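You operate a simulated robot arm through the tools that you are given. There is no shell and no other tool. Be economical: measure what you need, move in short steps, check, and stop when the job is done.

You run a simulated two-armed robot. Do the job below in one go: nothing can be reset, and whatever is moved stays where it is left.

JOB
Wipe the dust off the level plate with cleaner, then carry the cover onto it with both hands.
Fine: cream rag, cleaner tin; rag back; cover square on the plate. What is to be rubbed or washed off counts as gone when no trace of it is left.
Where things are to end (x, y in the base frame): cream cover within 0.025 m of [0.41, -0.04].

The check looks at the end state, three seconds after you hand in, the way a careful person would. Anything else that was tipped, shoved, dropped, spilled or broken makes it a failure. A push-on lid holds only when it is set on centred and level and pressed home; a screw cap is set on level and turned clockwise until tight.

ROBOT AND FRAMES
Two 6-joint arms with two-finger parallel grippers on one trunk, on a base that drives. Base frame: it is fixed to the floor where the robot stands at the start and does not move with it; the origin is under the middle of the robot, x ahead of it, y to its left, z up; the surface under the hand at the start is at about z = 0.72. Readings come in m, rad, newtons and seconds.
The left shoulder is at the start at [0.08, 0.216, 1.597], the right one opposite. With the tool pointing down near the work surface each hand reaches from about 0.1 to 0.56 m from the robot's upright axis, wherever it stands, measured 20 degrees to its own side. Places, roughly: cream cover [1, 1.5, 0.75]; level plate [0.4, 0, 0.8]; top of the level plate [0.4, 0, 0.8]. Payload 3.43 kg a hand.
The tool frame of a hand sits at the grasp point between the pads (the TCP): z along the fingers, y along the line on which they close. The tips reach 0.03 m beyond it. Largest opening 0.094 m; finger width 0.028, thickness 0.01; the body of the gripper, 0.05 by 0.096 m, starts 0.055 m behind the TCP.
Orientation is told as [roll, pitch, yaw] about the base's x, y, z axes, in that order, counted from this pose: with the fingers straight down and closing along the base's y, the tool's x points along the base's -x, its y along +y and its z along -z.

CONTROLS
- The arms move only by the tool arm_command. It takes "left_deltas", "right_deltas" or both (then of equal length, played together; a hand with none holds still); each is a list that holds one entry, the list of rows, each a list of 7 numbers: the shift along the base's x, y, z in cm, then the turn, a rotation vector about the base's x, y, z in rad, then the finger opening in cm, from 0 to 9.4. In form: [[[tx, ty, tz, wx, wy, wz, grip], ...]]. A call has 1 to 8 rows; each row shifts and turns the commanded pose from where the row before left it. A row lasts 0.2 s, in which the tool goes at most 0.05 m and 0.15 rad; a call with a longer step from one row to the next is refused whole, and so is a gripper value outside its range. Where a pose cannot be reached the arm comes as near as it can. A force on the tool above 40 N (or 10 N above the force at the start of the call, whichever is more), or a blocked arm, ends the call early, and 0.2 s more pass. Each finger travels about 0.072 m/s and halts on what it meets, pressing with about 35 N; the grip force reading is that of the motor and also rises with nothing between the fingers. The clock runs only during rows and for 0.2 s after the last one: add rows that do not move to give the fingers time. The reply holds the time, the measured pose of the TCP, the force on the tool along the base axes, the opening and the grip force, in the units named above and with some noise, with the torque about the TCP (base axes, N m) and any sound that the robot's microphone picked up.
- Cameras (640 x 400 px; columns grow to the right, rows downward): "scene" is now at [0.0916, -0.022, 1.7455]; the picture's right is [-0.31, -0.95, 0.00], its down [-0.84, 0.27, -0.47] and it looks along [0.44, -0.15, -0.88] (base axes); focal length 280 px, centre (320, 200). "left" rides on the left gripper at [0.076, -0.014, -0.103] in its tool frame; the picture's right is [0.18, 0.98, 0.00], its down [-0.75, 0.14, -0.64] and it looks along [-0.63, 0.12, 0.77] (tool axes); focal length 243 px, centre (320, 200). "right" rides on the right gripper at [0.076, 0.014, -0.103] in its tool frame; the picture's right is [-0.18, 0.98, 0.00], its down [-0.75, -0.14, -0.64] and it looks along [-0.63, -0.12, 0.77] (tool axes); focal length 243 px, centre (320, 200). There is no depth. A picture from a camera that has moved, and an enlarged one, comes with that camera's place and axes in the base frame and with its lens. The place of the scene camera against the robot may be out by one fixed shift of up to 0.012 m in any direction.
- camera(camera): a new picture of that camera. The clock stands still meanwhile.
- raise_lower(by): slides the trunk up (or, below 0, down) by that many m; the arms and the scene camera ride with it, the base frame stays. It gives what a move gives, with no picture.
- roll_base(legs): drives the robot by 1 to 6 legs, each [ahead, left, turn to the left] in m, m and rad, along the robot's own axes; the way and the turn of a leg run together, so that a leg with both is an arc; at most 1.5 m and 3.142 rad a leg. The arms and the cameras ride along, it lands a little off, and it stops where it bumps. It gives what a move gives.
- aim_head(pan, tilt): turns the head with the scene camera to pan (to the left, within 1.501 rad either way) and tilt (down, from -0.506 to 1.204), counted from straight ahead of the robot. It gives what a move gives.
- zoom(camera, box): a new picture of the part [left, top, right, bottom] of that camera's present view, enlarged. The clock stands still meanwhile.
- sign_off(): hands the job in; it is judged then, once.

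Work in short steps. Places have to be worked out from the pictures, the camera data and where the tool is seen: move nearer, look again, correct. Check each grasp and each placing, and mend what went wrong. You have 120 turns and 92 pictures in all, those below and enlarged ones among them. Open the grippers and draw the arms clear of the work before you hand the job in, unless the task says otherwise; then end with one line.

The tools are called after ">>>" by a JSON object that holds its "fn" and its "kwargs". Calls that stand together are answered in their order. arm_command: Moves the arms, as the interface text tells. Its arguments: {"type":"object","properties":{"left_deltas":{"type":"array","items":{"type":"array","items":{"type":"array","items":{"type":"number"}}}},"right_deltas":{"type":"array","items":{"type":"array","items":{"type":"array","items":{"type":"number"}}}}},"required":[]} The other tools are called the same way: raise_lower (by) slides the trunk up or down; roll_base (legs) drives the base; aim_head (pan, tilt) turns the head that bears the scene camera; camera (camera) takes a picture; zoom (camera, box) takes an enlarged picture of a part of a camera's view; sign_off () hands the job in.

At the start:

```text
time: 0.0
left_ee_pos: [0.5273, 0.1955, 1.0525]
left_ee_rot: [0.0, 0.0, 0.001]
left_force: [0.8, -0.1, -0.2]
left_wrist_torque: [0.0, 0.0, 0.02]
left_finger_gap: 0.094
left_gripper_force: 0.0
right_ee_pos: [0.5054, -0.263, 1.0358]
right_ee_rot: [-0.001, -0.001, 0.0]
right_force: [-0.1, -0.5, 0.4]
right_wrist_torque: [-0.02, 0.03, 0.03]
right_finger_gap: 0.0941
right_gripper_force: 0.1
trunk travel left (down, up): [-0.827, 0.013]
robot x, y, heading: [-0.0027, -0.0005, -0.002]
head pan, tilt: [-0.316, 1.084]
```

scene: 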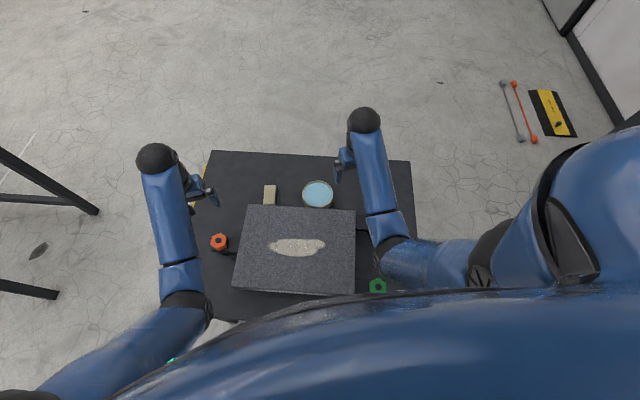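
right: 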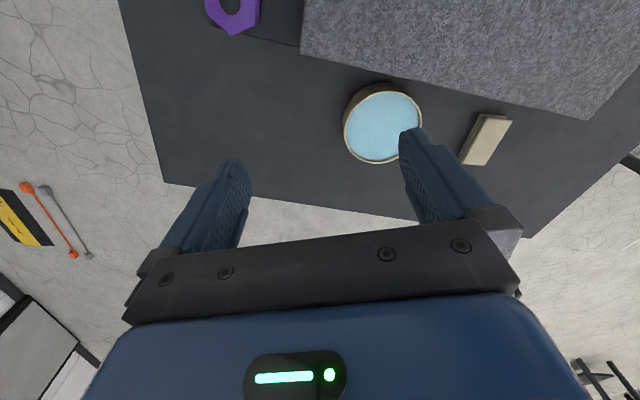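
left: 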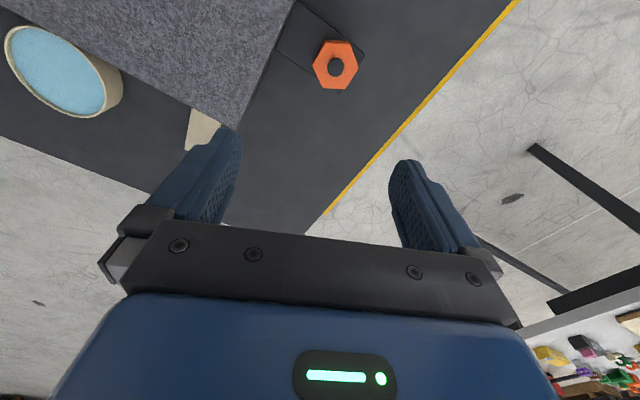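

The pictures show the granite plate with a dust patch, a tin with blue cleaner and a cream folded rag beyond the plate. I zoom in to measure them.

>>> {"fn": "zoom", "kwargs": {"camera": "scene", "box": [180, 140, 430, 330]}}

>>> {"fn": "zoom", "kwargs": {"camera": "right", "box": [300, 50, 560, 210]}}

```text
2.11 times, centred on (305, 235) of scene
camera zoom: at [0.0916, -0.022, 1.7455], right [-0.31, -0.95, 0.0], down [-0.84, 0.27, -0.47], along [0.44, -0.15, -0.88], focal length 589 px, centre (352, 126)
```

zoom: 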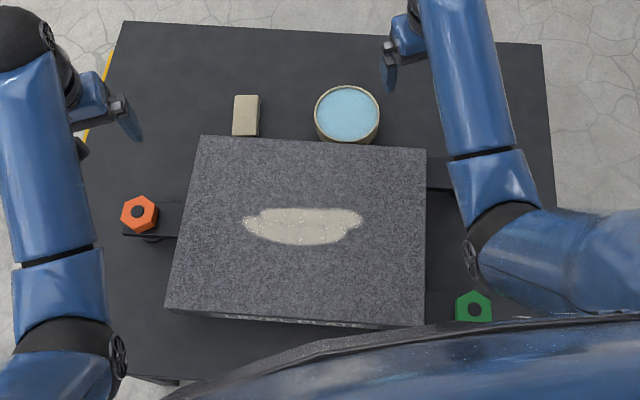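

```text
2.46 times, centred on (430, 130) of right
camera zoom: at [0.4306, -0.2496, 1.1365], right [0.18, 0.98, 0.0], down [0.75, -0.14, 0.64], along [0.63, -0.12, -0.77], focal length 597 px, centre (49, 372)
```

zoom: 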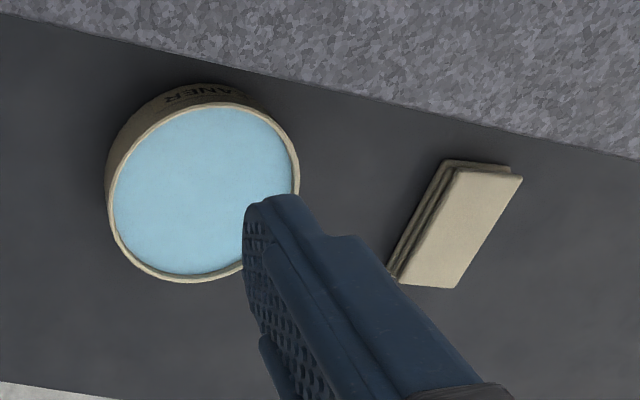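

Plate centre works out near (0.41,-0.05), yawed about -0.39 rad; rag near (0.68,0.0), tin near (0.60,-0.185). Now I look toward the cover.

>>> {"fn": "aim_head", "kwargs": {"pan": 0.95, "tilt": 0.6}}

>>> {"fn": "camera", "kwargs": {"camera": "scene"}}

```text
time: 1.4
left_ee_pos: [0.5271, 0.1954, 1.0534]
left_ee_rot: [-0.001, -0.001, 0.002]
left_force: [-0.3, 0.6, 0.8]
left_wrist_torque: [0.0, -0.04, 0.01]
left_finger_gap: 0.0941
left_gripper_force: 0.1
right_ee_pos: [0.5066, -0.2637, 1.0349]
right_ee_rot: [0.0, -0.001, 0.001]
right_force: [-0.6, 0.4, 0.2]
right_wrist_torque: [-0.01, -0.02, 0.0]
right_finger_gap: 0.0939
right_gripper_force: 0.0
trunk travel left (down, up): [-0.827, 0.013]
robot x, y, heading: [-0.0029, 0.0016, 0.002]
head pan, tilt: [0.949, 0.6]
```

```text
86 pictures are left
camera scene: at [0.0822, 0.0699, 1.7831], right [0.81, -0.58, 0.0], down [-0.33, -0.46, -0.82], along [0.48, 0.67, -0.57], focal length 280 px, centre (320, 200)
```

scene: 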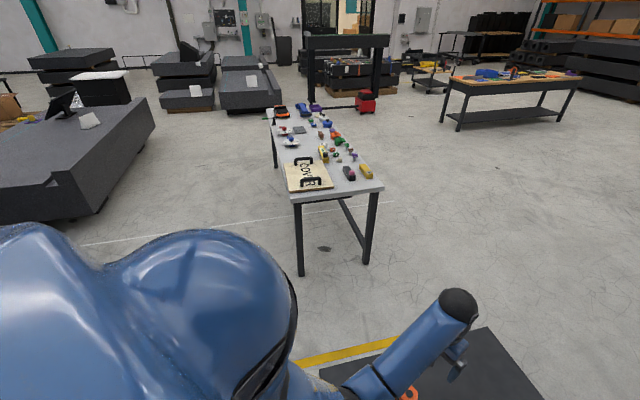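

>>> {"fn": "zoom", "kwargs": {"camera": "scene", "box": [250, 90, 400, 210]}}

```text
3.33 times, centred on (325, 150) of scene
camera zoom: at [0.0822, 0.0699, 1.7831], right [0.81, -0.58, 0.0], down [-0.33, -0.46, -0.82], along [0.48, 0.67, -0.57], focal length 932 px, centre (303, 367)
```

zoom: 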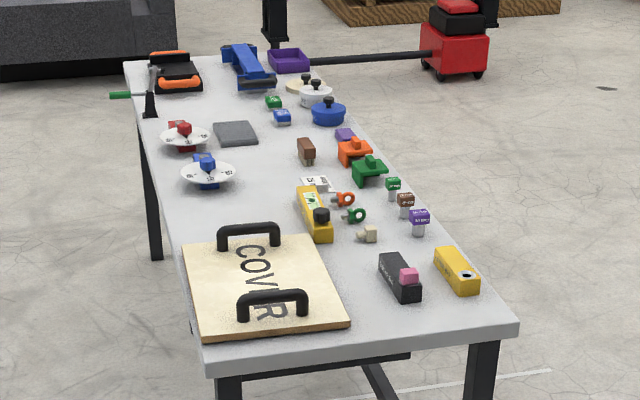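

The cover (two handles, about 0.39×0.31 m) sits around (1.06,1.60), parallel to the plate at about the same yaw. I raise both hands first, then square the robot to the plate.

>>> {"fn": "arm_command", "kwargs": {"left_deltas": [[[0, 0, 5, 0, 0, 0, 9.4], [0, 0, 5, 0, 0, 0, 9.4], [0, 0, 5, 0, 0, 0, 9.4]]], "right_deltas": [[[0, 0, 5, 0, 0, 0, 9.4], [0, 0, 5, 0, 0, 0, 9.4], [0, 0, 5, 0, 0, 0, 9.4]]]}}

>>> {"fn": "roll_base", "kwargs": {"legs": [[0, 0, -0.39], [0, 0.11, 0]]}}

>>> {"fn": "aim_head", "kwargs": {"pan": 0, "tilt": 1.0}}

>>> {"fn": "camera", "kwargs": {"camera": "scene"}}

```text
time: 2.2
left_ee_pos: [0.5917, 0.193, 1.091]
left_ee_rot: [-0.001, 0.0, 0.0]
left_force: [-0.6, -0.1, -0.6]
left_wrist_torque: [0.04, 0.04, 0.01]
left_finger_gap: 0.0938
left_gripper_force: 0.1
left hand out of reach, approached as far as the arm can: row 1, 2, 3
right_ee_pos: [0.5564, -0.2691, 1.0729]
right_ee_rot: [-0.001, -0.001, -0.001]
right_force: [0.1, -0.2, 0.3]
right_wrist_torque: [0.0, 0.01, 0.0]
right_finger_gap: 0.0943
right_gripper_force: 0.1
right hand out of reach, approached as far as the arm can: row 1, 2, 3
trunk travel left (down, up): [-0.827, 0.013]
robot x, y, heading: [0.0008, -0.0012, 0.004]
head pan, tilt: [0.949, 0.6]
```

```text
time: 4.6
left_ee_pos: [0.6579, 0.0427, 1.0924]
left_ee_rot: [0.007, 0.0, -0.397]
left_force: [-0.2, -0.4, 1.0]
left_wrist_torque: [0.04, 0.0, -0.01]
left_finger_gap: 0.0941
left_gripper_force: 0.0
right_ee_pos: [0.4497, -0.3711, 1.0692]
right_ee_rot: [0.006, -0.003, -0.397]
right_force: [-0.4, -0.8, 0.0]
right_wrist_torque: [0.05, 0.0, 0.01]
right_finger_gap: 0.094
right_gripper_force: 0.0
trunk travel left (down, up): [-0.827, 0.013]
robot x, y, heading: [0.0415, 0.0983, -0.398]
head pan, tilt: [0.949, 0.6]
```

```text
time: 5.8
left_ee_pos: [0.6585, 0.0504, 1.0916]
left_ee_rot: [-0.002, -0.002, -0.396]
left_force: [0.1, 0.6, 0.1]
left_wrist_torque: [0.01, 0.01, -0.03]
left_finger_gap: 0.094
left_gripper_force: 0.1
right_ee_pos: [0.4482, -0.3632, 1.0732]
right_ee_rot: [0.0, -0.004, -0.396]
right_force: [0.0, 0.0, 0.1]
right_wrist_torque: [0.02, 0.0, -0.01]
right_finger_gap: 0.0939
right_gripper_force: 0.0
trunk travel left (down, up): [-0.827, 0.013]
robot x, y, heading: [0.0415, 0.1049, -0.399]
head pan, tilt: [0.0, 1.0]
```

```text
84 pictures are left
camera scene: at [0.1335, 0.0589, 1.7511], right [-0.38, -0.92, 0.0], down [-0.78, 0.32, -0.54], along [0.5, -0.21, -0.84], focal length 280 px, centre (320, 200)
```

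scene: 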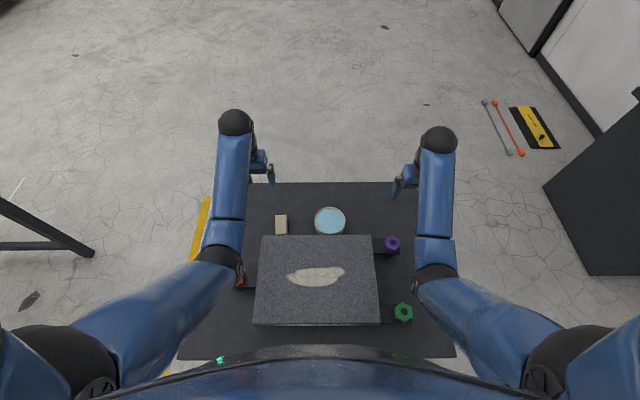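

The robot is squared to the plate and the left hand is already nearly above the rag. I lower the trunk, which should extend forward reach, and look with the left hand camera.

>>> {"fn": "raise_lower", "kwargs": {"by": -0.18}}

>>> {"fn": "camera", "kwargs": {"camera": "left"}}

>>> {"fn": "camera", "kwargs": {"camera": "scene"}}

```text
time: 7.8
left_ee_pos: [0.659, 0.0496, 0.913]
left_ee_rot: [0.0, -0.001, -0.396]
left_force: [0.0, 0.1, 0.8]
left_wrist_torque: [0.02, 0.0, 0.0]
left_finger_gap: 0.0941
left_gripper_force: 0.1
right_ee_pos: [0.4498, -0.3638, 0.8918]
right_ee_rot: [0.0, -0.004, -0.396]
right_force: [-0.6, 0.5, 1.5]
right_wrist_torque: [0.01, 0.01, -0.02]
right_finger_gap: 0.0941
right_gripper_force: 0.0
trunk travel left (down, up): [-0.647, 0.193]
robot x, y, heading: [0.042, 0.0997, -0.399]
head pan, tilt: [0.0, 1.0]
```

```text
83 pictures are left
camera left: at [0.5844, 0.066, 1.0146], right [0.21, 0.98, 0.0], down [0.75, -0.16, 0.64], along [0.63, -0.14, -0.77], focal length 243 px, centre (320, 200)
```

left: 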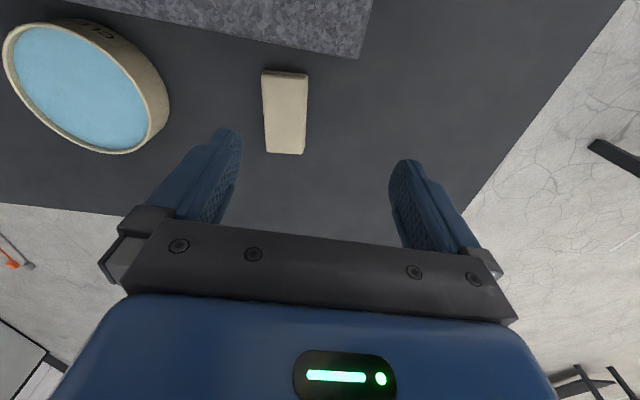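

```text
82 pictures are left
camera scene: at [0.1341, 0.0594, 1.5711], right [-0.39, -0.92, 0.0], down [-0.78, 0.32, -0.54], along [0.5, -0.21, -0.84], focal length 280 px, centre (320, 200)
```

scene: 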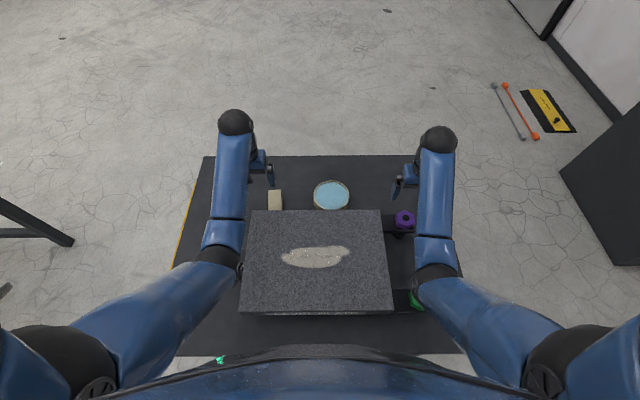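

The rag is near (0.676, 0.004), long axis roughly along the robot's heading, about 0.09×0.05. I move the left hand over it and halfway down.

>>> {"fn": "arm_command", "kwargs": {"left_deltas": [[[0.9, -2.3, 0, 0, 0, 0.03, 8.5], [0.8, -2.3, 0, 0, 0, 0.03, 8.5], [0, 0, -4, 0, 0, 0, 8.5], [0, 0, -4, 0, 0, 0, 8.5], [0, 0, 0, 0, 0, 0, 8.5]]]}}

>>> {"fn": "camera", "kwargs": {"camera": "left"}}

```text
time: 9.0
left_ee_pos: [0.6744, 0.0047, 0.8323]
left_ee_rot: [0.0, -0.001, -0.338]
left_force: [-0.6, -0.7, -0.1]
left_wrist_torque: [0.04, 0.03, -0.01]
left_finger_gap: 0.0848
left_gripper_force: 0.0
right_ee_pos: [0.4503, -0.3638, 0.8928]
right_ee_rot: [-0.001, -0.005, -0.396]
right_force: [0.4, -0.1, -0.1]
right_wrist_torque: [-0.03, 0.0, -0.01]
right_finger_gap: 0.0942
right_gripper_force: 0.0
trunk travel left (down, up): [-0.647, 0.193]
robot x, y, heading: [0.042, 0.1062, -0.399]
head pan, tilt: [0.0, 1.0]
```

```text
81 pictures are left
camera left: at [0.5989, 0.0158, 0.9342], right [0.15, 0.99, 0.0], down [0.76, -0.12, 0.64], along [0.64, -0.1, -0.77], focal length 243 px, centre (320, 200)
```

left: 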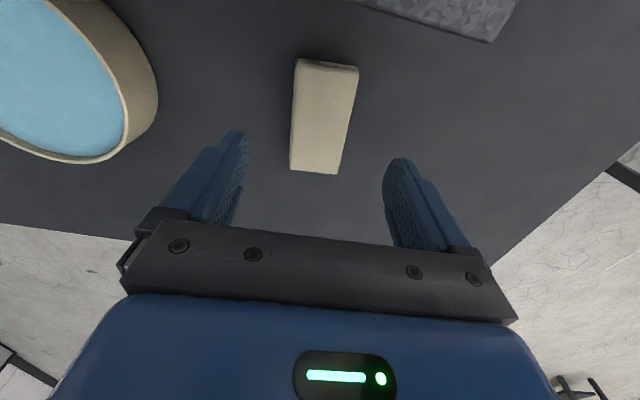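

Rag centre refined to about (0.682, 0.003), yaw about -0.3. I descend to z≈0.757 with a guarded step.

>>> {"fn": "arm_command", "kwargs": {"left_deltas": [[[0.7, -0.2, -3, 0, 0, 0.035, 8.5], [0, 0, -3, 0, 0, 0, 8.5], [0, 0, -1.5, 0, 0, 0, 8.5], [0, 0, 0, 0, 0, 0, 8.5]]]}}

>>> {"fn": "camera", "kwargs": {"camera": "left"}}

```text
time: 10.0
left_ee_pos: [0.6822, 0.0021, 0.7564]
left_ee_rot: [-0.001, -0.002, -0.303]
left_force: [-0.6, 0.2, 1.0]
left_wrist_torque: [-0.03, -0.03, -0.02]
left_finger_gap: 0.0851
left_gripper_force: 0.0
right_ee_pos: [0.4501, -0.3631, 0.8927]
right_ee_rot: [0.0, -0.003, -0.397]
right_force: [0.2, 0.1, -0.2]
right_wrist_torque: [-0.02, 0.03, 0.01]
right_finger_gap: 0.0941
right_gripper_force: 0.1
trunk travel left (down, up): [-0.647, 0.193]
robot x, y, heading: [0.0445, 0.1002, -0.397]
head pan, tilt: [0.0, 1.0]
```

```text
80 pictures are left
camera left: at [0.6059, 0.0098, 0.8577], right [0.12, 0.99, 0.0], down [0.76, -0.09, 0.64], along [0.64, -0.07, -0.77], focal length 243 px, centre (320, 200)
```

left: 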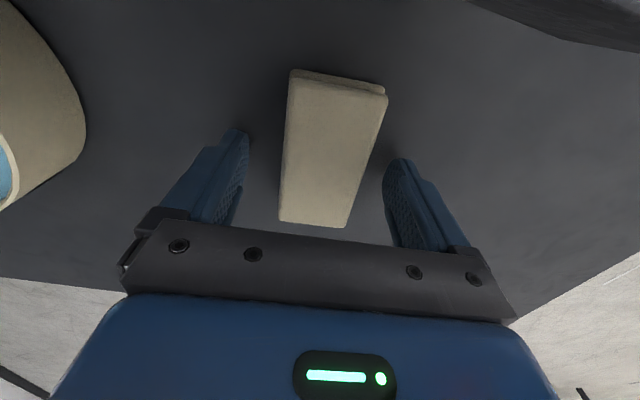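

The rag lies between the fingers. I trim yaw and height slightly and close.

>>> {"fn": "arm_command", "kwargs": {"left_deltas": [[[-0.1, 0.1, -0.2, 0, 0, 0.05, 8.5], [0, 0, 0, 0, 0, 0, 6.5], [0, 0, 0, 0, 0, 0, 4.5], [0, 0, 0, 0, 0, 0, 3.0], [0, 0, 0, 0, 0, 0, 3.0], [0, 0, 0, 0, 0, 0, 3.0]]]}}

>>> {"fn": "camera", "kwargs": {"camera": "left"}}

```text
time: 11.4
left_ee_pos: [0.6824, 0.0027, 0.7554]
left_ee_rot: [-0.001, -0.002, -0.252]
left_force: [0.4, 1.1, -0.2]
left_wrist_torque: [0.02, 0.02, 0.02]
left_finger_gap: 0.0485
left_gripper_force: 35.0
right_ee_pos: [0.4497, -0.3635, 0.894]
right_ee_rot: [-0.001, -0.004, -0.396]
right_force: [0.5, 0.0, 0.0]
right_wrist_torque: [0.02, 0.03, -0.02]
right_finger_gap: 0.0944
right_gripper_force: 0.1
trunk travel left (down, up): [-0.647, 0.193]
robot x, y, heading: [0.0422, 0.101, -0.4]
head pan, tilt: [0.0, 1.0]
```

```text
79 pictures are left
camera left: at [0.605, 0.007, 0.8566], right [0.07, 1.0, 0.0], down [0.76, -0.05, 0.64], along [0.64, -0.04, -0.77], focal length 243 px, centre (320, 200)
```

left: 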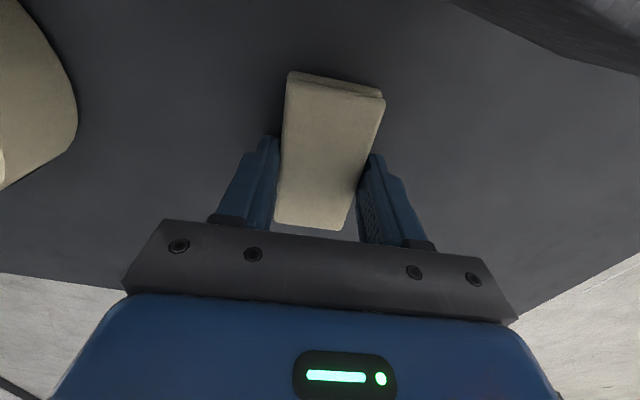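

Grip holds at 0.0485 m. I lift the rag and look toward the tin.

>>> {"fn": "arm_command", "kwargs": {"left_deltas": [[[0, 0, 4, 0, 0, 0, 3.0], [0, 0, 5, 0, 0, 0, 3.0], [0, 0, 3, 0, 0, 0, 3.0], [-0.5, -4.5, 0, 0, 0, -0.05, 3.0], [-0.5, -4, 0, 0, 0, -0.05, 3.0], [0, 0, 0, 0, 0, 0, 3.0]]]}}

>>> {"fn": "camera", "kwargs": {"camera": "left"}}

>>> {"fn": "camera", "kwargs": {"camera": "right"}}

```text
time: 12.8
left_ee_pos: [0.6698, -0.0808, 0.8744]
left_ee_rot: [-0.001, -0.001, -0.351]
left_force: [0.4, -0.3, -0.7]
left_wrist_torque: [0.0, -0.01, 0.02]
left_finger_gap: 0.0486
left_gripper_force: 34.9
right_ee_pos: [0.4494, -0.3625, 0.8939]
right_ee_rot: [0.001, -0.002, -0.397]
right_force: [-0.2, 0.8, -0.5]
right_wrist_torque: [0.0, 0.0, -0.01]
right_finger_gap: 0.0943
right_gripper_force: 0.1
trunk travel left (down, up): [-0.647, 0.193]
robot x, y, heading: [0.0422, 0.0968, -0.397]
head pan, tilt: [0.0, 1.0]
```

```text
78 pictures are left
camera left: at [0.595, -0.069, 0.9769], right [0.17, 0.99, 0.0], down [0.76, -0.13, 0.64], along [0.63, -0.11, -0.77], focal length 243 px, centre (320, 200)
```

left: 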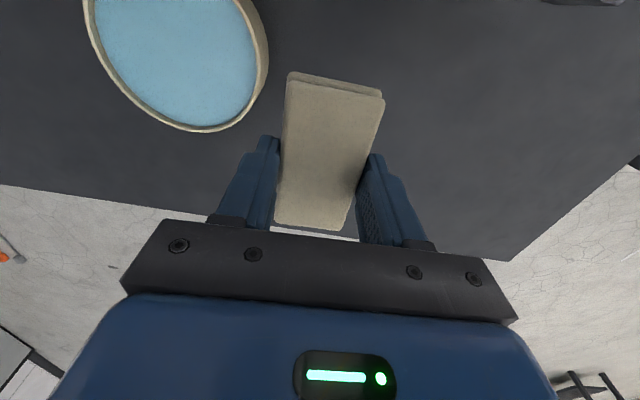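

```text
77 pictures are left
camera right: at [0.3868, -0.3198, 0.9948], right [0.55, 0.84, 0.0], down [0.64, -0.42, 0.64], along [0.54, -0.35, -0.76], focal length 243 px, centre (320, 200)
```

right: 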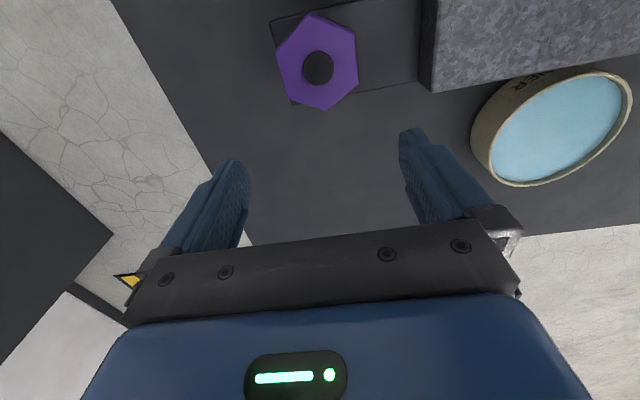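

Triangulating from both wrist cameras puts the tin rim centre at about (0.600,-0.176), rim z≈0.77. I carry the rag above it and check.

>>> {"fn": "arm_command", "kwargs": {"left_deltas": [[[-3.5, -4.8, 0, 0, 0, 0, 3.0], [-3.5, -4.8, 0, 0, 0, 0, 3.0], [0, 0, -2.5, 0, 0, 0, 3.0], [0, 0, 0, 0, 0, 0, 3.0]]]}}

>>> {"fn": "camera", "kwargs": {"camera": "left"}}

>>> {"fn": "zoom", "kwargs": {"camera": "right", "box": [400, 0, 640, 200]}}

```text
refused: row 1 steps farther than a row can; nothing moved
```

```text
76 pictures are left
camera left: at [0.595, -0.069, 0.9769], right [0.17, 0.99, 0.0], down [0.76, -0.13, 0.64], along [0.63, -0.11, -0.77], focal length 243 px, centre (320, 200)
```

left: 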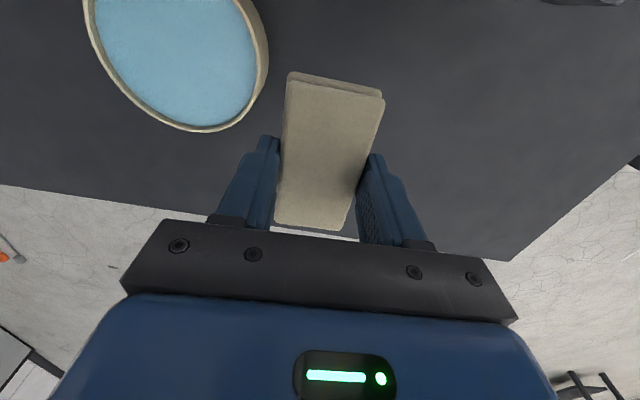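

```text
2.00 times, centred on (520, 100) of right
camera zoom: at [0.3868, -0.3198, 0.9948], right [0.55, 0.84, 0.0], down [0.64, -0.42, 0.64], along [0.54, -0.35, -0.76], focal length 485 px, centre (-80, 400)
```

zoom: 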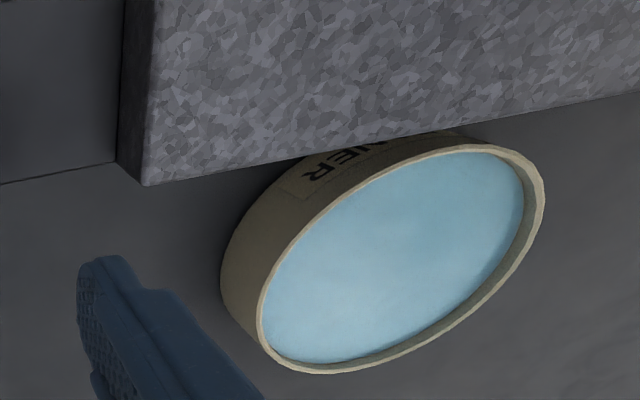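

A step was too long; I split it.

>>> {"fn": "arm_command", "kwargs": {"left_deltas": [[[-2.3, -3.2, 0, 0, 0, 0, 3.0], [-2.3, -3.2, 0, 0, 0, 0, 3.0], [-2.4, -3.2, 0, 0, 0, 0, 3.0], [0, 0, -2, 0, 0, 0, 3.0], [0, 0, 0, 0, 0, 0, 3.0]]]}}

>>> {"fn": "camera", "kwargs": {"camera": "left"}}

>>> {"fn": "zoom", "kwargs": {"camera": "right", "box": [400, 0, 640, 200]}}

```text
time: 14.0
left_ee_pos: [0.6024, -0.1788, 0.8553]
left_ee_rot: [-0.001, -0.001, -0.349]
left_force: [-0.7, 0.3, -0.2]
left_wrist_torque: [-0.01, 0.02, 0.01]
left_finger_gap: 0.0487
left_gripper_force: 35.0
right_ee_pos: [0.4505, -0.3637, 0.8932]
right_ee_rot: [0.001, -0.006, -0.396]
right_force: [0.8, 0.9, -0.3]
right_wrist_torque: [0.03, 0.02, -0.01]
right_finger_gap: 0.0939
right_gripper_force: 0.0
trunk travel left (down, up): [-0.647, 0.193]
robot x, y, heading: [0.0451, 0.0991, -0.396]
head pan, tilt: [0.0, 1.0]
```

```text
74 pictures are left
camera left: at [0.5269, -0.1672, 0.957], right [0.17, 0.99, 0.0], down [0.76, -0.13, 0.64], along [0.63, -0.11, -0.77], focal length 243 px, centre (320, 200)
```

left: 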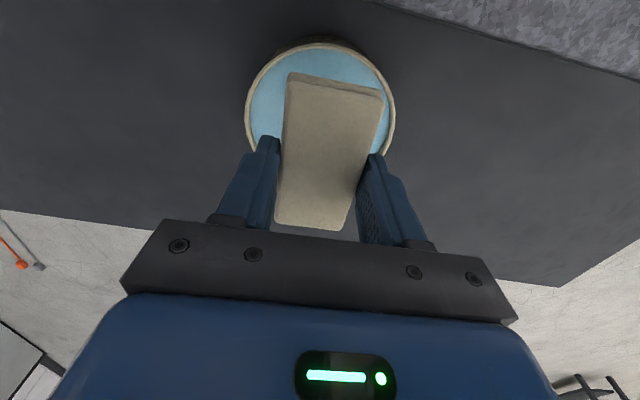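

```text
2.00 times, centred on (520, 100) of right
camera zoom: at [0.3867, -0.3204, 0.9945], right [0.55, 0.84, 0.0], down [0.64, -0.42, 0.64], along [0.54, -0.35, -0.76], focal length 485 px, centre (-80, 400)
```

zoom: 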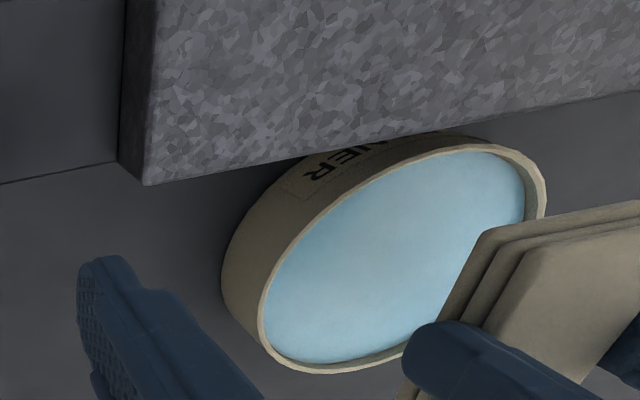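

The hand is centred over the tin, but the rag's diagonal nearly equals the opening. I tilt the hand so the near end of the rag points down, then dip just that end.

>>> {"fn": "arm_command", "kwargs": {"left_deltas": [[[0.3, -0.1, 0, -0.04, -0.11, 0, 3.0], [0.2, -0.1, 0, -0.04, -0.11, 0, 3.0], [0.2, -0.1, 0, -0.04, -0.11, 0, 3.0], [0, 0, -2, 0, 0, 0, 3.0], [0, 0, 0, 0, 0, 0, 3.0]]]}}

>>> {"fn": "camera", "kwargs": {"camera": "left"}}

>>> {"fn": "camera", "kwargs": {"camera": "right"}}

```text
time: 15.2
left_ee_pos: [0.6104, -0.1814, 0.8352]
left_ee_rot: [0.0, -0.353, -0.351]
left_force: [-0.2, -1.1, -0.7]
left_wrist_torque: [0.0, -0.01, -0.03]
left_finger_gap: 0.0489
left_gripper_force: 34.6
right_ee_pos: [0.4504, -0.3615, 0.8932]
right_ee_rot: [0.002, -0.003, -0.398]
right_force: [0.6, 0.1, 0.5]
right_wrist_torque: [0.01, -0.01, 0.05]
right_finger_gap: 0.094
right_gripper_force: 0.0
trunk travel left (down, up): [-0.647, 0.193]
robot x, y, heading: [0.0417, 0.0998, -0.395]
head pan, tilt: [0.0, 1.0]
```

```text
72 pictures are left
camera left: at [0.5047, -0.1593, 0.9047], right [0.18, 0.98, -0.06], down [0.5, -0.03, 0.86], along [0.85, -0.18, -0.5], focal length 243 px, centre (320, 200)
```

left: 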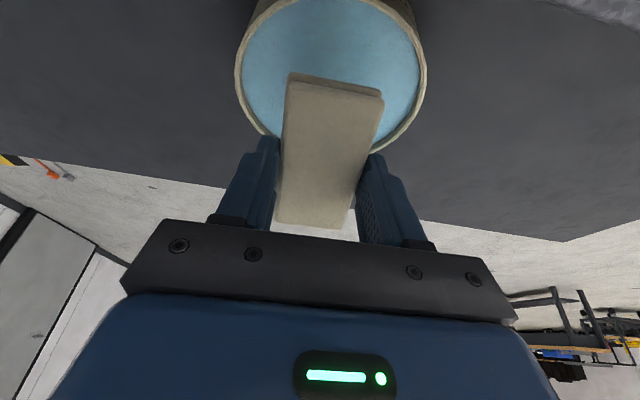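

```text
71 pictures are left
camera right: at [0.3866, -0.3207, 0.9944], right [0.55, 0.84, 0.0], down [0.64, -0.42, 0.64], along [0.54, -0.35, -0.76], focal length 243 px, centre (320, 200)
```

right: 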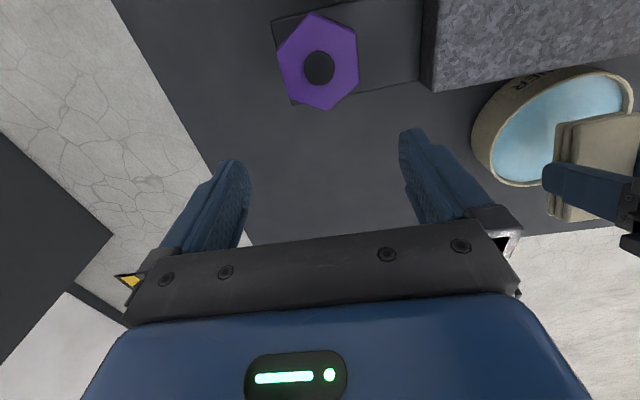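

Alignment over the tin looks good laterally; lowering 3.5 cm to dip the near end, holding there.

>>> {"fn": "arm_command", "kwargs": {"left_deltas": [[[0, 0, -2, 0, 0, 0, 3.0], [0, 0, -1.5, 0, 0, 0, 3.0], [0, 0, 0, 0, 0, 0, 3.0], [0, 0, 0, 0, 0, 0, 3.0]]]}}

>>> {"fn": "camera", "kwargs": {"camera": "left"}}

>>> {"fn": "zoom", "kwargs": {"camera": "right", "box": [400, 0, 640, 250]}}

```text
time: 16.2
left_ee_pos: [0.6086, -0.1833, 0.8055]
left_ee_rot: [-0.003, -0.364, -0.35]
left_force: [7.7, -2.5, 27.9]
left_wrist_torque: [0.23, 0.5, 0.0]
left_finger_gap: 0.0485
left_gripper_force: 34.5
right_ee_pos: [0.4485, -0.3615, 0.8943]
right_ee_rot: [-0.002, -0.006, -0.395]
right_force: [1.0, 0.3, 0.3]
right_wrist_torque: [-0.03, -0.04, 0.02]
right_finger_gap: 0.0939
right_gripper_force: 0.0
trunk travel left (down, up): [-0.647, 0.193]
robot x, y, heading: [0.0418, 0.1009, -0.395]
head pan, tilt: [0.0, 1.0]
```

```text
70 pictures are left
camera left: at [0.5047, -0.1601, 0.8745], right [0.18, 0.98, -0.07], down [0.5, -0.03, 0.87], along [0.85, -0.19, -0.49], focal length 243 px, centre (320, 200)
```

left: 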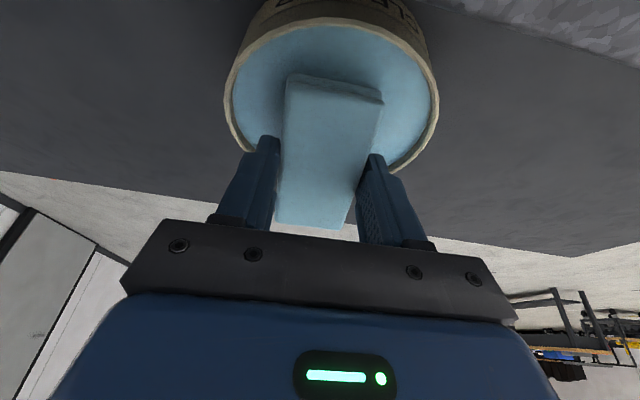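

```text
1.60 times, centred on (520, 125) of right
camera zoom: at [0.3848, -0.3197, 0.996], right [0.55, 0.84, 0.0], down [0.64, -0.42, 0.65], along [0.54, -0.35, -0.76], focal length 388 px, centre (0, 320)
```

zoom: 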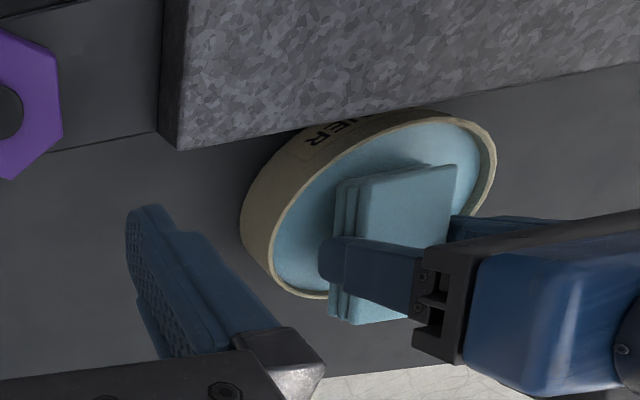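

The rag turned blue — it's wet. I raise it, level the hand and carry it over the left end of the dust patch.

>>> {"fn": "arm_command", "kwargs": {"left_deltas": [[[0, 0, 4, 0, 0, 0, 3.0], [0, 0, 4.5, 0, 0, 0, 3.0], [-2.38, 4.04, 0, 0.04, 0.11, -0.02, 3.0], [-2.38, 4.04, 0, 0.04, 0.11, -0.02, 3.0], [-2.38, 4.04, 0, 0.04, 0.11, 0, 3.0], [-2.38, 4.04, 0, 0, 0, 0, 3.0], [-2.38, 4.04, 0, 0, 0, 0, 3.0], [-2.38, 4.04, 0, 0, 0, 0, 3.0]]]}}

>>> {"fn": "camera", "kwargs": {"camera": "left"}}

>>> {"fn": "camera", "kwargs": {"camera": "scene"}}

```text
time: 18.0
left_ee_pos: [0.4691, 0.0577, 0.8523]
left_ee_rot: [-0.01, -0.007, -0.391]
left_force: [-0.2, 0.7, -0.4]
left_wrist_torque: [0.03, -0.02, 0.0]
left_finger_gap: 0.0492
left_gripper_force: 35.3
left hand out of reach, approached as far as the arm can: row 6, 7, 8
right_ee_pos: [0.4493, -0.3618, 0.8951]
right_ee_rot: [-0.002, -0.003, -0.397]
right_force: [-0.2, -0.3, 0.9]
right_wrist_torque: [-0.01, -0.03, 0.0]
right_finger_gap: 0.094
right_gripper_force: 0.0
trunk travel left (down, up): [-0.647, 0.193]
robot x, y, heading: [0.0421, 0.1003, -0.4]
head pan, tilt: [0.0, 1.0]
```

```text
68 pictures are left
camera left: at [0.3945, 0.0731, 0.9552], right [0.2, 0.98, -0.01], down [0.75, -0.15, 0.65], along [0.63, -0.14, -0.76], focal length 243 px, centre (320, 200)
```

left: 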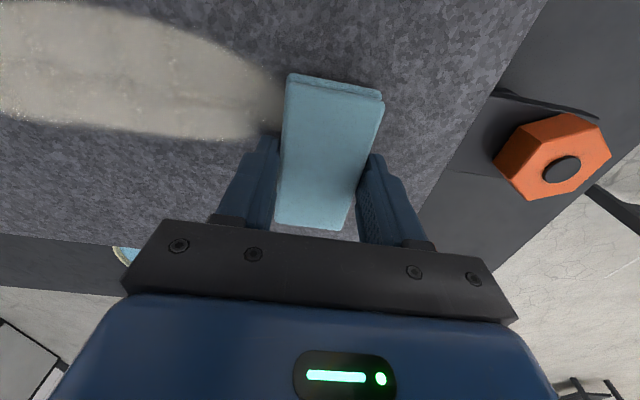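

```text
67 pictures are left
camera scene: at [0.1328, 0.0611, 1.5713], right [-0.39, -0.92, 0.0], down [-0.78, 0.32, -0.54], along [0.5, -0.21, -0.84], focal length 280 px, centre (320, 200)
```

scene: 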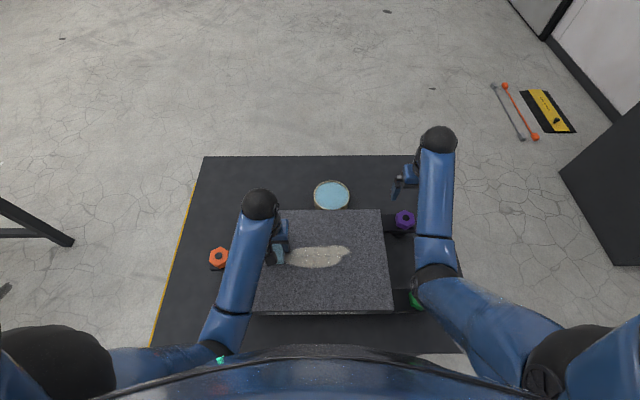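

The arm hit its inner reach limit there (hand too close under the shoulder), so I raise the trunk 8 cm to regain room.

>>> {"fn": "raise_lower", "kwargs": {"by": 0.1}}

>>> {"fn": "arm_command", "kwargs": {"left_deltas": [[[-0.9, 0.4, -3, 0, 0, 0, 3.0], [0, 0, -3, 0, 0, 0, 3.0], [0, 0, -2.5, 0, 0, 0, 3.0], [0, 0, 0, 0, 0, 0, 3.0]]]}}

```text
time: 19.4
left_ee_pos: [0.471, 0.0559, 0.9521]
left_ee_rot: [-0.011, -0.005, -0.391]
left_force: [0.3, 0.7, 0.3]
left_wrist_torque: [-0.03, 0.02, 0.01]
left_finger_gap: 0.0486
left_gripper_force: 34.9
right_ee_pos: [0.4501, -0.3618, 0.9929]
right_ee_rot: [-0.001, -0.003, -0.394]
right_force: [0.5, -0.3, -0.8]
right_wrist_torque: [0.01, 0.06, -0.05]
right_finger_gap: 0.0938
right_gripper_force: 0.1
trunk travel left (down, up): [-0.747, 0.093]
robot x, y, heading: [0.0431, 0.101, -0.398]
head pan, tilt: [0.0, 1.0]
```

```text
time: 20.4
left_ee_pos: [0.4626, 0.0592, 0.8656]
left_ee_rot: [-0.011, -0.006, -0.392]
left_force: [0.1, 0.5, -0.8]
left_wrist_torque: [-0.01, 0.0, -0.01]
left_finger_gap: 0.0486
left_gripper_force: 35.2
right_ee_pos: [0.4504, -0.3636, 0.9932]
right_ee_rot: [-0.001, -0.002, -0.396]
right_force: [-0.7, 0.1, -0.7]
right_wrist_torque: [0.0, 0.0, 0.02]
right_finger_gap: 0.0941
right_gripper_force: 0.0
trunk travel left (down, up): [-0.747, 0.093]
robot x, y, heading: [0.0395, 0.1006, -0.392]
head pan, tilt: [0.0, 1.0]
```

Rag bottom should be about 3 cm above the plate. I go down gently to contact.

>>> {"fn": "arm_command", "kwargs": {"left_deltas": [[[0, 0, -1.5, 0.01, 0.005, 0, 3.0], [0, 0, -0.9, 0, 0, 0, 3.0], [0, 0, -0.4, 0, 0, 0, 3.0], [0, 0, -0.3, 0, 0, 0, 3.0], [0, 0, 0, 0, 0, 0, 3.0]]]}}

```text
time: 21.1
left_ee_pos: [0.4648, 0.059, 0.8481]
left_ee_rot: [-0.006, -0.011, -0.388]
left_force: [-14.4, 7.3, 32.1]
left_wrist_torque: [0.15, 0.07, 0.05]
left_finger_gap: 0.0488
left_gripper_force: 35.1
right_ee_pos: [0.4479, -0.361, 0.9945]
right_ee_rot: [0.0, -0.006, -0.396]
right_force: [-0.7, -0.8, -0.4]
right_wrist_torque: [-0.03, 0.03, -0.01]
right_finger_gap: 0.0941
right_gripper_force: 0.1
trunk travel left (down, up): [-0.747, 0.093]
robot x, y, heading: [0.045, 0.0988, -0.393]
head pan, tilt: [0.0, 1.0]
stopped in row 3 (left hand): the force on the tool passed its limit at 41 N (the readings are from after the stop); the commanded pose is now the measured one
```

Contact at z≈0.848 (plate top about 0.812). I ease off a hair and sweep along the patch.

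>>> {"fn": "arm_command", "kwargs": {"left_deltas": [[[0, 0, 0.1, 0, 0, 0, 3.0], [-1.1, -2.8, 0, 0, 0, 0, 3.0], [-1.1, -2.8, 0, 0, 0, 0, 3.0], [-1.1, -2.8, 0, 0, 0, 0, 3.0], [-1.1, -2.8, 0, 0, 0, 0, 3.0], [-1.1, -2.8, 0, 0, 0, 0, 3.0], [-1.1, -2.8, 0, 0, 0, 0, 3.0], [-1.1, -2.8, 0, 0, 0, 0, 3.0]]]}}

>>> {"fn": "camera", "kwargs": {"camera": "scene"}}

```text
time: 22.9
left_ee_pos: [0.3879, -0.1381, 0.8452]
left_ee_rot: [-0.009, -0.014, -0.39]
left_force: [5.7, 15.0, 40.5]
left_wrist_torque: [0.8, -0.25, -0.14]
left_finger_gap: 0.0488
left_gripper_force: 34.9
right_ee_pos: [0.4479, -0.3602, 0.995]
right_ee_rot: [-0.001, -0.007, -0.396]
right_force: [-0.4, -0.8, 0.3]
right_wrist_torque: [0.01, 0.02, -0.05]
right_finger_gap: 0.0941
right_gripper_force: 0.1
trunk travel left (down, up): [-0.747, 0.093]
robot x, y, heading: [0.0452, 0.0995, -0.394]
head pan, tilt: [0.0, 1.0]
```

```text
66 pictures are left
camera scene: at [0.1312, 0.0643, 1.6715], right [-0.38, -0.92, 0.0], down [-0.78, 0.32, -0.54], along [0.5, -0.21, -0.84], focal length 280 px, centre (320, 200)
```

scene: 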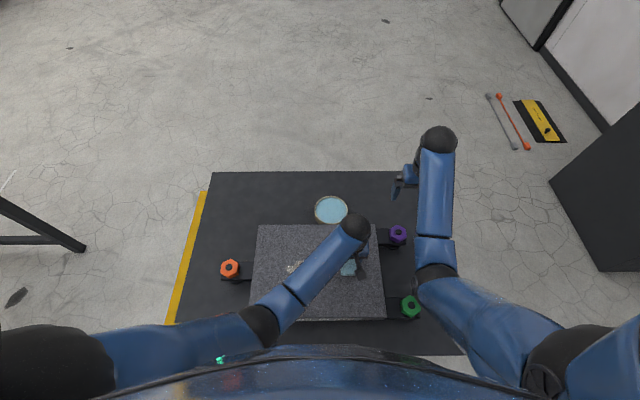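

Dust is going. I ease off a millimetre, overshoot the right end slightly, and sweep back a little nearer to the robot.

>>> {"fn": "arm_command", "kwargs": {"left_deltas": [[[-0.7, -1.8, 0.1, 0, 0, 0, 3.0], [-0.9, 0.4, 0, 0, 0, 0, 3.0], [1.2, 3.0, 0, 0, 0, 0, 3.0], [1.2, 3.0, 0, 0, 0, 0, 3.0], [1.2, 3.0, 0, 0, 0, 0, 3.0], [1.2, 3.0, 0, 0, 0, 0, 3.0], [1.2, 3.0, 0, 0, 0, 0, 3.0], [1.2, 3.0, 0, 0, 0, 0, 3.0]]]}}

>>> {"fn": "camera", "kwargs": {"camera": "left"}}

>>> {"fn": "zoom", "kwargs": {"camera": "scene", "box": [220, 190, 420, 330]}}

```text
time: 24.7
left_ee_pos: [0.4433, 0.0266, 0.8457]
left_ee_rot: [-0.003, -0.013, -0.389]
left_force: [-2.2, -7.3, 24.3]
left_wrist_torque: [-0.37, -0.11, -0.02]
left_finger_gap: 0.0486
left_gripper_force: 35.0
right_ee_pos: [0.4475, -0.363, 0.9932]
right_ee_rot: [0.0, -0.006, -0.396]
right_force: [0.8, 0.0, 0.5]
right_wrist_torque: [0.03, 0.02, -0.01]
right_finger_gap: 0.0942
right_gripper_force: 0.0
trunk travel left (down, up): [-0.747, 0.093]
robot x, y, heading: [0.0401, 0.0993, -0.396]
head pan, tilt: [0.0, 1.0]
```

```text
65 pictures are left
camera left: at [0.3683, 0.0426, 0.9469], right [0.2, 0.98, 0.0], down [0.74, -0.15, 0.65], along [0.64, -0.13, -0.76], focal length 243 px, centre (320, 200)
```

left: 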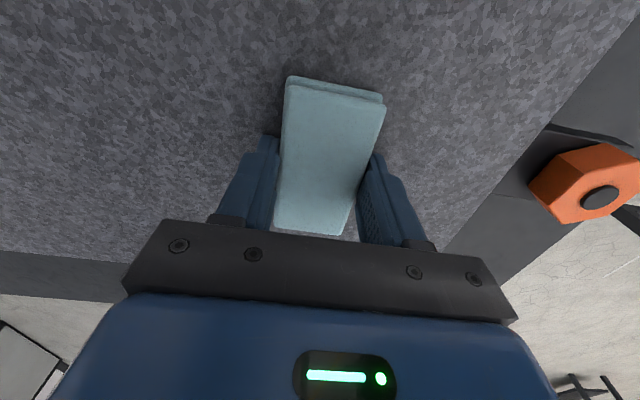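

```text
2.86 times, centred on (320, 260) of scene
camera zoom: at [0.1302, 0.0577, 1.6713], right [-0.39, -0.92, 0.0], down [-0.78, 0.32, -0.54], along [0.5, -0.21, -0.84], focal length 799 px, centre (320, 29)
```

zoom: 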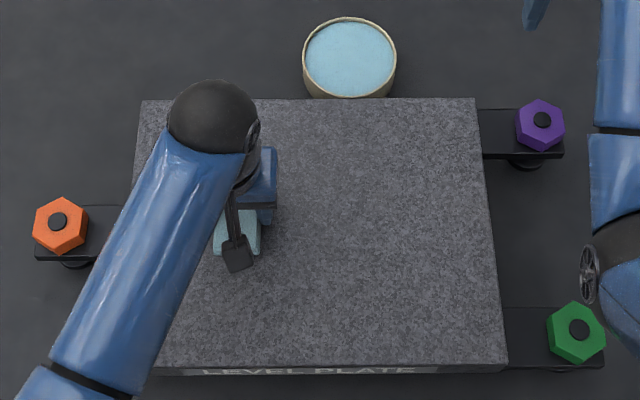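

Mostly clean. I finish the left end and do one more pass back shifted outward for thoroughness.

>>> {"fn": "arm_command", "kwargs": {"left_deltas": [[[1.2, 3.0, 0, 0, 0, 0, 3.0], [0.6, 1.4, 0, 0, 0, 0, 3.0], [2.0, -0.8, 0.1, 0, 0, 0, 3.0], [-1.5, -3.7, 0, 0, 0, 0, 3.0], [-1.5, -3.7, 0, 0, 0, 0, 3.0], [-1.5, -3.7, 0, 0, 0, 0, 3.0], [-1.5, -3.7, 0, 0, 0, 0, 3.0], [-1.5, -3.7, 0, 0, 0, 0, 3.0]]]}}

>>> {"fn": "zoom", "kwargs": {"camera": "scene", "box": [220, 190, 420, 330]}}

```text
time: 26.5
left_ee_pos: [0.4068, -0.1231, 0.8463]
left_ee_rot: [-0.001, -0.01, -0.389]
left_force: [-0.2, -0.2, -0.8]
left_wrist_torque: [0.01, -0.02, 0.03]
left_finger_gap: 0.0487
left_gripper_force: 35.0
right_ee_pos: [0.4506, -0.3641, 0.993]
right_ee_rot: [-0.001, -0.001, -0.396]
right_force: [-0.1, -0.2, -0.9]
right_wrist_torque: [0.01, 0.02, -0.02]
right_finger_gap: 0.0937
right_gripper_force: 0.1
trunk travel left (down, up): [-0.747, 0.093]
robot x, y, heading: [0.0376, 0.099, -0.395]
head pan, tilt: [0.0, 1.0]
```

```text
2.86 times, centred on (320, 260) of scene
camera zoom: at [0.1337, 0.0574, 1.671], right [-0.39, -0.92, 0.0], down [-0.78, 0.32, -0.54], along [0.5, -0.21, -0.84], focal length 799 px, centre (320, 29)
```

zoom: 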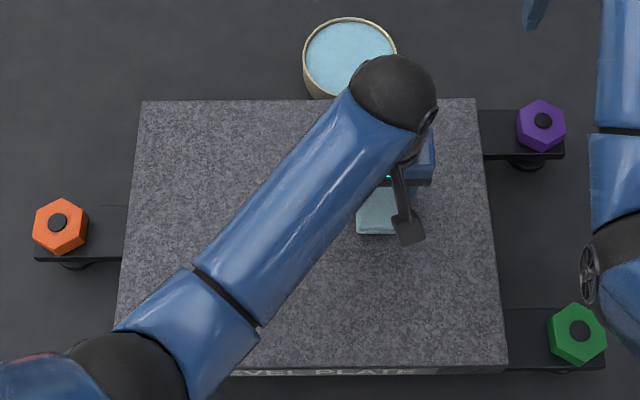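

I lift off and carry the rag back toward its spot, then inspect the plate.

>>> {"fn": "arm_command", "kwargs": {"left_deltas": [[[0, 0, 4.3, 0, 0, 0, 3.0], [3.94, 1.8, 0, 0, 0, 0.02, 3.0], [3.94, 1.8, 0, 0, 0, 0.02, 3.0], [3.94, 1.8, 0, 0, 0, 0.02, 3.0], [3.94, 1.8, 0, 0, 0, 0.02, 3.0], [3.94, 1.8, 0, 0, 0, 0.02, 3.0], [3.94, 1.8, 0, 0, 0, 0.02, 3.0], [3.94, 1.8, 0, 0, 0, 0.02, 3.0]]]}}

>>> {"fn": "zoom", "kwargs": {"camera": "scene", "box": [240, 210, 400, 325]}}

>>> {"fn": "camera", "kwargs": {"camera": "left"}}

```text
time: 28.3
left_ee_pos: [0.6856, 0.0059, 0.891]
left_ee_rot: [-0.006, -0.008, -0.249]
left_force: [0.1, -0.2, -1.0]
left_wrist_torque: [-0.01, 0.0, 0.04]
left_finger_gap: 0.0487
left_gripper_force: 35.0
right_ee_pos: [0.4504, -0.3614, 0.9931]
right_ee_rot: [-0.002, -0.003, -0.396]
right_force: [-0.1, -0.6, -0.3]
right_wrist_torque: [-0.01, 0.0, -0.02]
right_finger_gap: 0.0939
right_gripper_force: 0.0
trunk travel left (down, up): [-0.747, 0.093]
robot x, y, heading: [0.0415, 0.0986, -0.396]
head pan, tilt: [0.0, 1.0]
```

```text
3.48 times, centred on (320, 268) of scene
camera zoom: at [0.136, 0.0601, 1.6709], right [-0.39, -0.92, 0.0], down [-0.78, 0.32, -0.54], along [0.5, -0.21, -0.84], focal length 973 px, centre (320, -35)
```

zoom: 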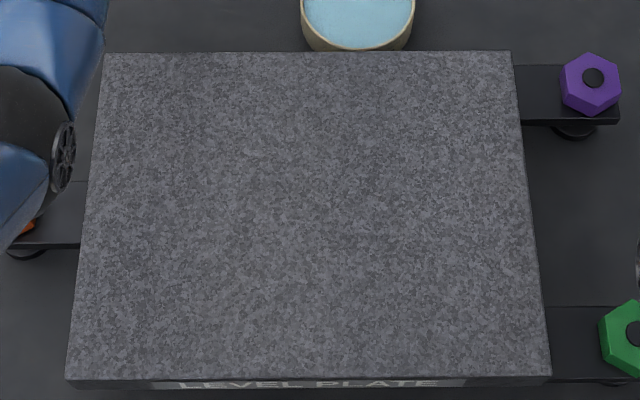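

```text
61 pictures are left
camera left: at [0.6091, 0.0099, 0.9929], right [0.06, 1.0, -0.01], down [0.76, -0.04, 0.65], along [0.65, -0.05, -0.76], focal length 243 px, centre (320, 200)
```

left: 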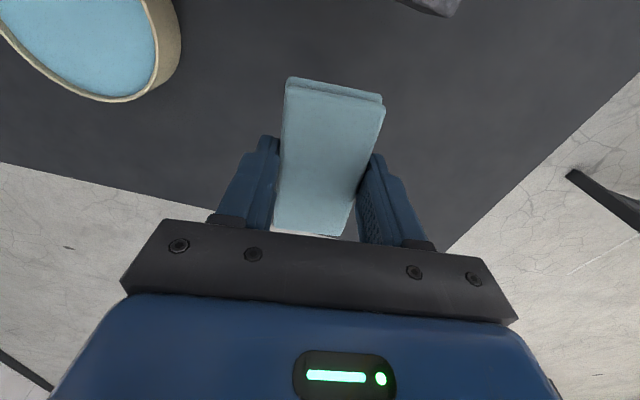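

The plate is clean with no trace visible. I put the rag back down on its spot, descending gently.

>>> {"fn": "arm_command", "kwargs": {"left_deltas": [[[-0.3, -0.3, -4, 0.006, 0.008, 0, 3.0], [0, 0, -4, 0, 0, 0, 3.0], [0, 0, -4, 0, 0, 0, 3.0], [0, 0, -1.2, 0, 0, 0, 3.0], [0, 0, -0.3, 0, 0, 0, 3.0], [0, 0, 0, 0, 0, 0, 3.0]]]}}

```text
time: 29.7
left_ee_pos: [0.6597, 0.0131, 0.7738]
left_ee_rot: [0.002, -0.001, -0.248]
left_force: [-0.1, -0.2, -0.4]
left_wrist_torque: [0.02, 0.02, 0.0]
left_finger_gap: 0.0484
left_gripper_force: 35.3
left hand out of reach, approached as far as the arm can: row 3, 4
right_ee_pos: [0.451, -0.3623, 0.993]
right_ee_rot: [0.0, -0.003, -0.396]
right_force: [-1.3, 0.4, 1.2]
right_wrist_torque: [-0.02, -0.05, 0.0]
right_finger_gap: 0.0943
right_gripper_force: 0.1
trunk travel left (down, up): [-0.747, 0.093]
robot x, y, heading: [0.0421, 0.0976, -0.397]
head pan, tilt: [0.0, 1.0]
```

Out of reach at this trunk height. I raise the hand, lower the trunk, then descend again.

>>> {"fn": "arm_command", "kwargs": {"left_deltas": [[[0, 0, 4.5, 0, 0, 0, 3.0], [0, 0, 4.5, 0, 0, 0, 3.0], [0, 0, 2, 0, 0, 0, 3.0], [0, 0, 0, 0, 0, 0, 3.0]]]}}

>>> {"fn": "raise_lower", "kwargs": {"by": -0.08}}

```text
time: 30.7
left_ee_pos: [0.7037, -0.0102, 0.848]
left_ee_rot: [-0.001, 0.003, -0.248]
left_force: [1.3, 0.8, -0.3]
left_wrist_torque: [-0.03, 0.01, -0.04]
left_finger_gap: 0.0486
left_gripper_force: 34.8
left hand out of reach, approached as far as the arm can: row 1, 2, 3
right_ee_pos: [0.4508, -0.362, 0.9924]
right_ee_rot: [0.001, -0.004, -0.395]
right_force: [0.4, 0.1, 0.4]
right_wrist_torque: [-0.04, -0.01, 0.01]
right_finger_gap: 0.0941
right_gripper_force: 0.1
trunk travel left (down, up): [-0.747, 0.093]
robot x, y, heading: [0.0399, 0.1018, -0.395]
head pan, tilt: [0.0, 1.0]
```

```text
time: 31.9
left_ee_pos: [0.7043, -0.0099, 0.7685]
left_ee_rot: [0.0, -0.001, -0.247]
left_force: [-0.1, -0.4, -0.2]
left_wrist_torque: [-0.01, 0.04, -0.03]
left_finger_gap: 0.0484
left_gripper_force: 35.2
right_ee_pos: [0.4505, -0.363, 0.9145]
right_ee_rot: [0.001, -0.004, -0.396]
right_force: [-0.4, -0.4, 0.0]
right_wrist_torque: [0.02, 0.0, -0.01]
right_finger_gap: 0.094
right_gripper_force: 0.1
trunk travel left (down, up): [-0.667, 0.173]
robot x, y, heading: [0.0405, 0.1013, -0.399]
head pan, tilt: [0.0, 1.0]
```

Hand is at z≈0.769 and 2 cm too far; I shift back to the original spot and lower to the table.

>>> {"fn": "arm_command", "kwargs": {"left_deltas": [[[-2.15, 1.25, 0, 0, 0, 0, 3.0], [0, 0, -0.6, 0, 0, 0, 3.0], [0, 0, -0.4, 0, 0, 0, 3.0], [0, 0, -0.2, 0, 0, 0, 3.0], [0, 0, 0, 0, 0, 0, 3.0]]]}}

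```text
time: 33.1
left_ee_pos: [0.697, -0.0049, 0.7504]
left_ee_rot: [-0.001, -0.003, -0.248]
left_force: [1.0, 0.4, 5.2]
left_wrist_torque: [-0.01, -0.26, 0.05]
left_finger_gap: 0.0485
left_gripper_force: 35.3
left hand out of reach, approached as far as the arm can: row 1, 3
right_ee_pos: [0.4503, -0.3621, 0.9138]
right_ee_rot: [-0.001, -0.004, -0.397]
right_force: [0.2, -1.0, -0.6]
right_wrist_torque: [-0.01, 0.03, -0.03]
right_finger_gap: 0.0941
right_gripper_force: 0.1
trunk travel left (down, up): [-0.667, 0.173]
robot x, y, heading: [0.0436, 0.0977, -0.392]
head pan, tilt: [0.0, 1.0]
```

Touching the table but 1.6 cm off, with the arm at a limit. The trunk was 2 cm lower when I picked it up; I lift slightly, lower the trunk and retry.

>>> {"fn": "arm_command", "kwargs": {"left_deltas": [[[0, 0, 2, 0, 0, 0, 3.0], [0, 0, 2, 0, 0, 0, 3.0], [0, 0, 0, 0, 0, 0, 3.0]]]}}

>>> {"fn": "raise_lower", "kwargs": {"by": -0.022}}

```text
time: 33.9
left_ee_pos: [0.7103, -0.0136, 0.7807]
left_ee_rot: [-0.001, 0.003, -0.25]
left_force: [-0.5, 0.2, -0.2]
left_wrist_torque: [-0.01, 0.01, 0.01]
left_finger_gap: 0.0487
left_gripper_force: 34.9
left hand out of reach, approached as far as the arm can: row 1, 2
right_ee_pos: [0.4499, -0.3629, 0.9134]
right_ee_rot: [0.001, -0.005, -0.396]
right_force: [-0.6, 0.1, 0.1]
right_wrist_torque: [-0.01, -0.02, 0.01]
right_finger_gap: 0.094
right_gripper_force: 0.1
trunk travel left (down, up): [-0.667, 0.173]
robot x, y, heading: [0.0399, 0.0975, -0.4]
head pan, tilt: [0.0, 1.0]
```

```text
time: 34.6
left_ee_pos: [0.7112, -0.0138, 0.7582]
left_ee_rot: [0.0, 0.0, -0.249]
left_force: [-0.3, 0.6, -0.4]
left_wrist_torque: [-0.01, 0.0, 0.02]
left_finger_gap: 0.0486
left_gripper_force: 34.8
right_ee_pos: [0.4507, -0.3634, 0.8906]
right_ee_rot: [0.001, -0.002, -0.397]
right_force: [-0.9, -0.7, -0.2]
right_wrist_torque: [-0.01, -0.02, -0.02]
right_finger_gap: 0.0939
right_gripper_force: 0.1
trunk travel left (down, up): [-0.645, 0.195]
robot x, y, heading: [0.0421, 0.099, -0.397]
head pan, tilt: [0.0, 1.0]
```

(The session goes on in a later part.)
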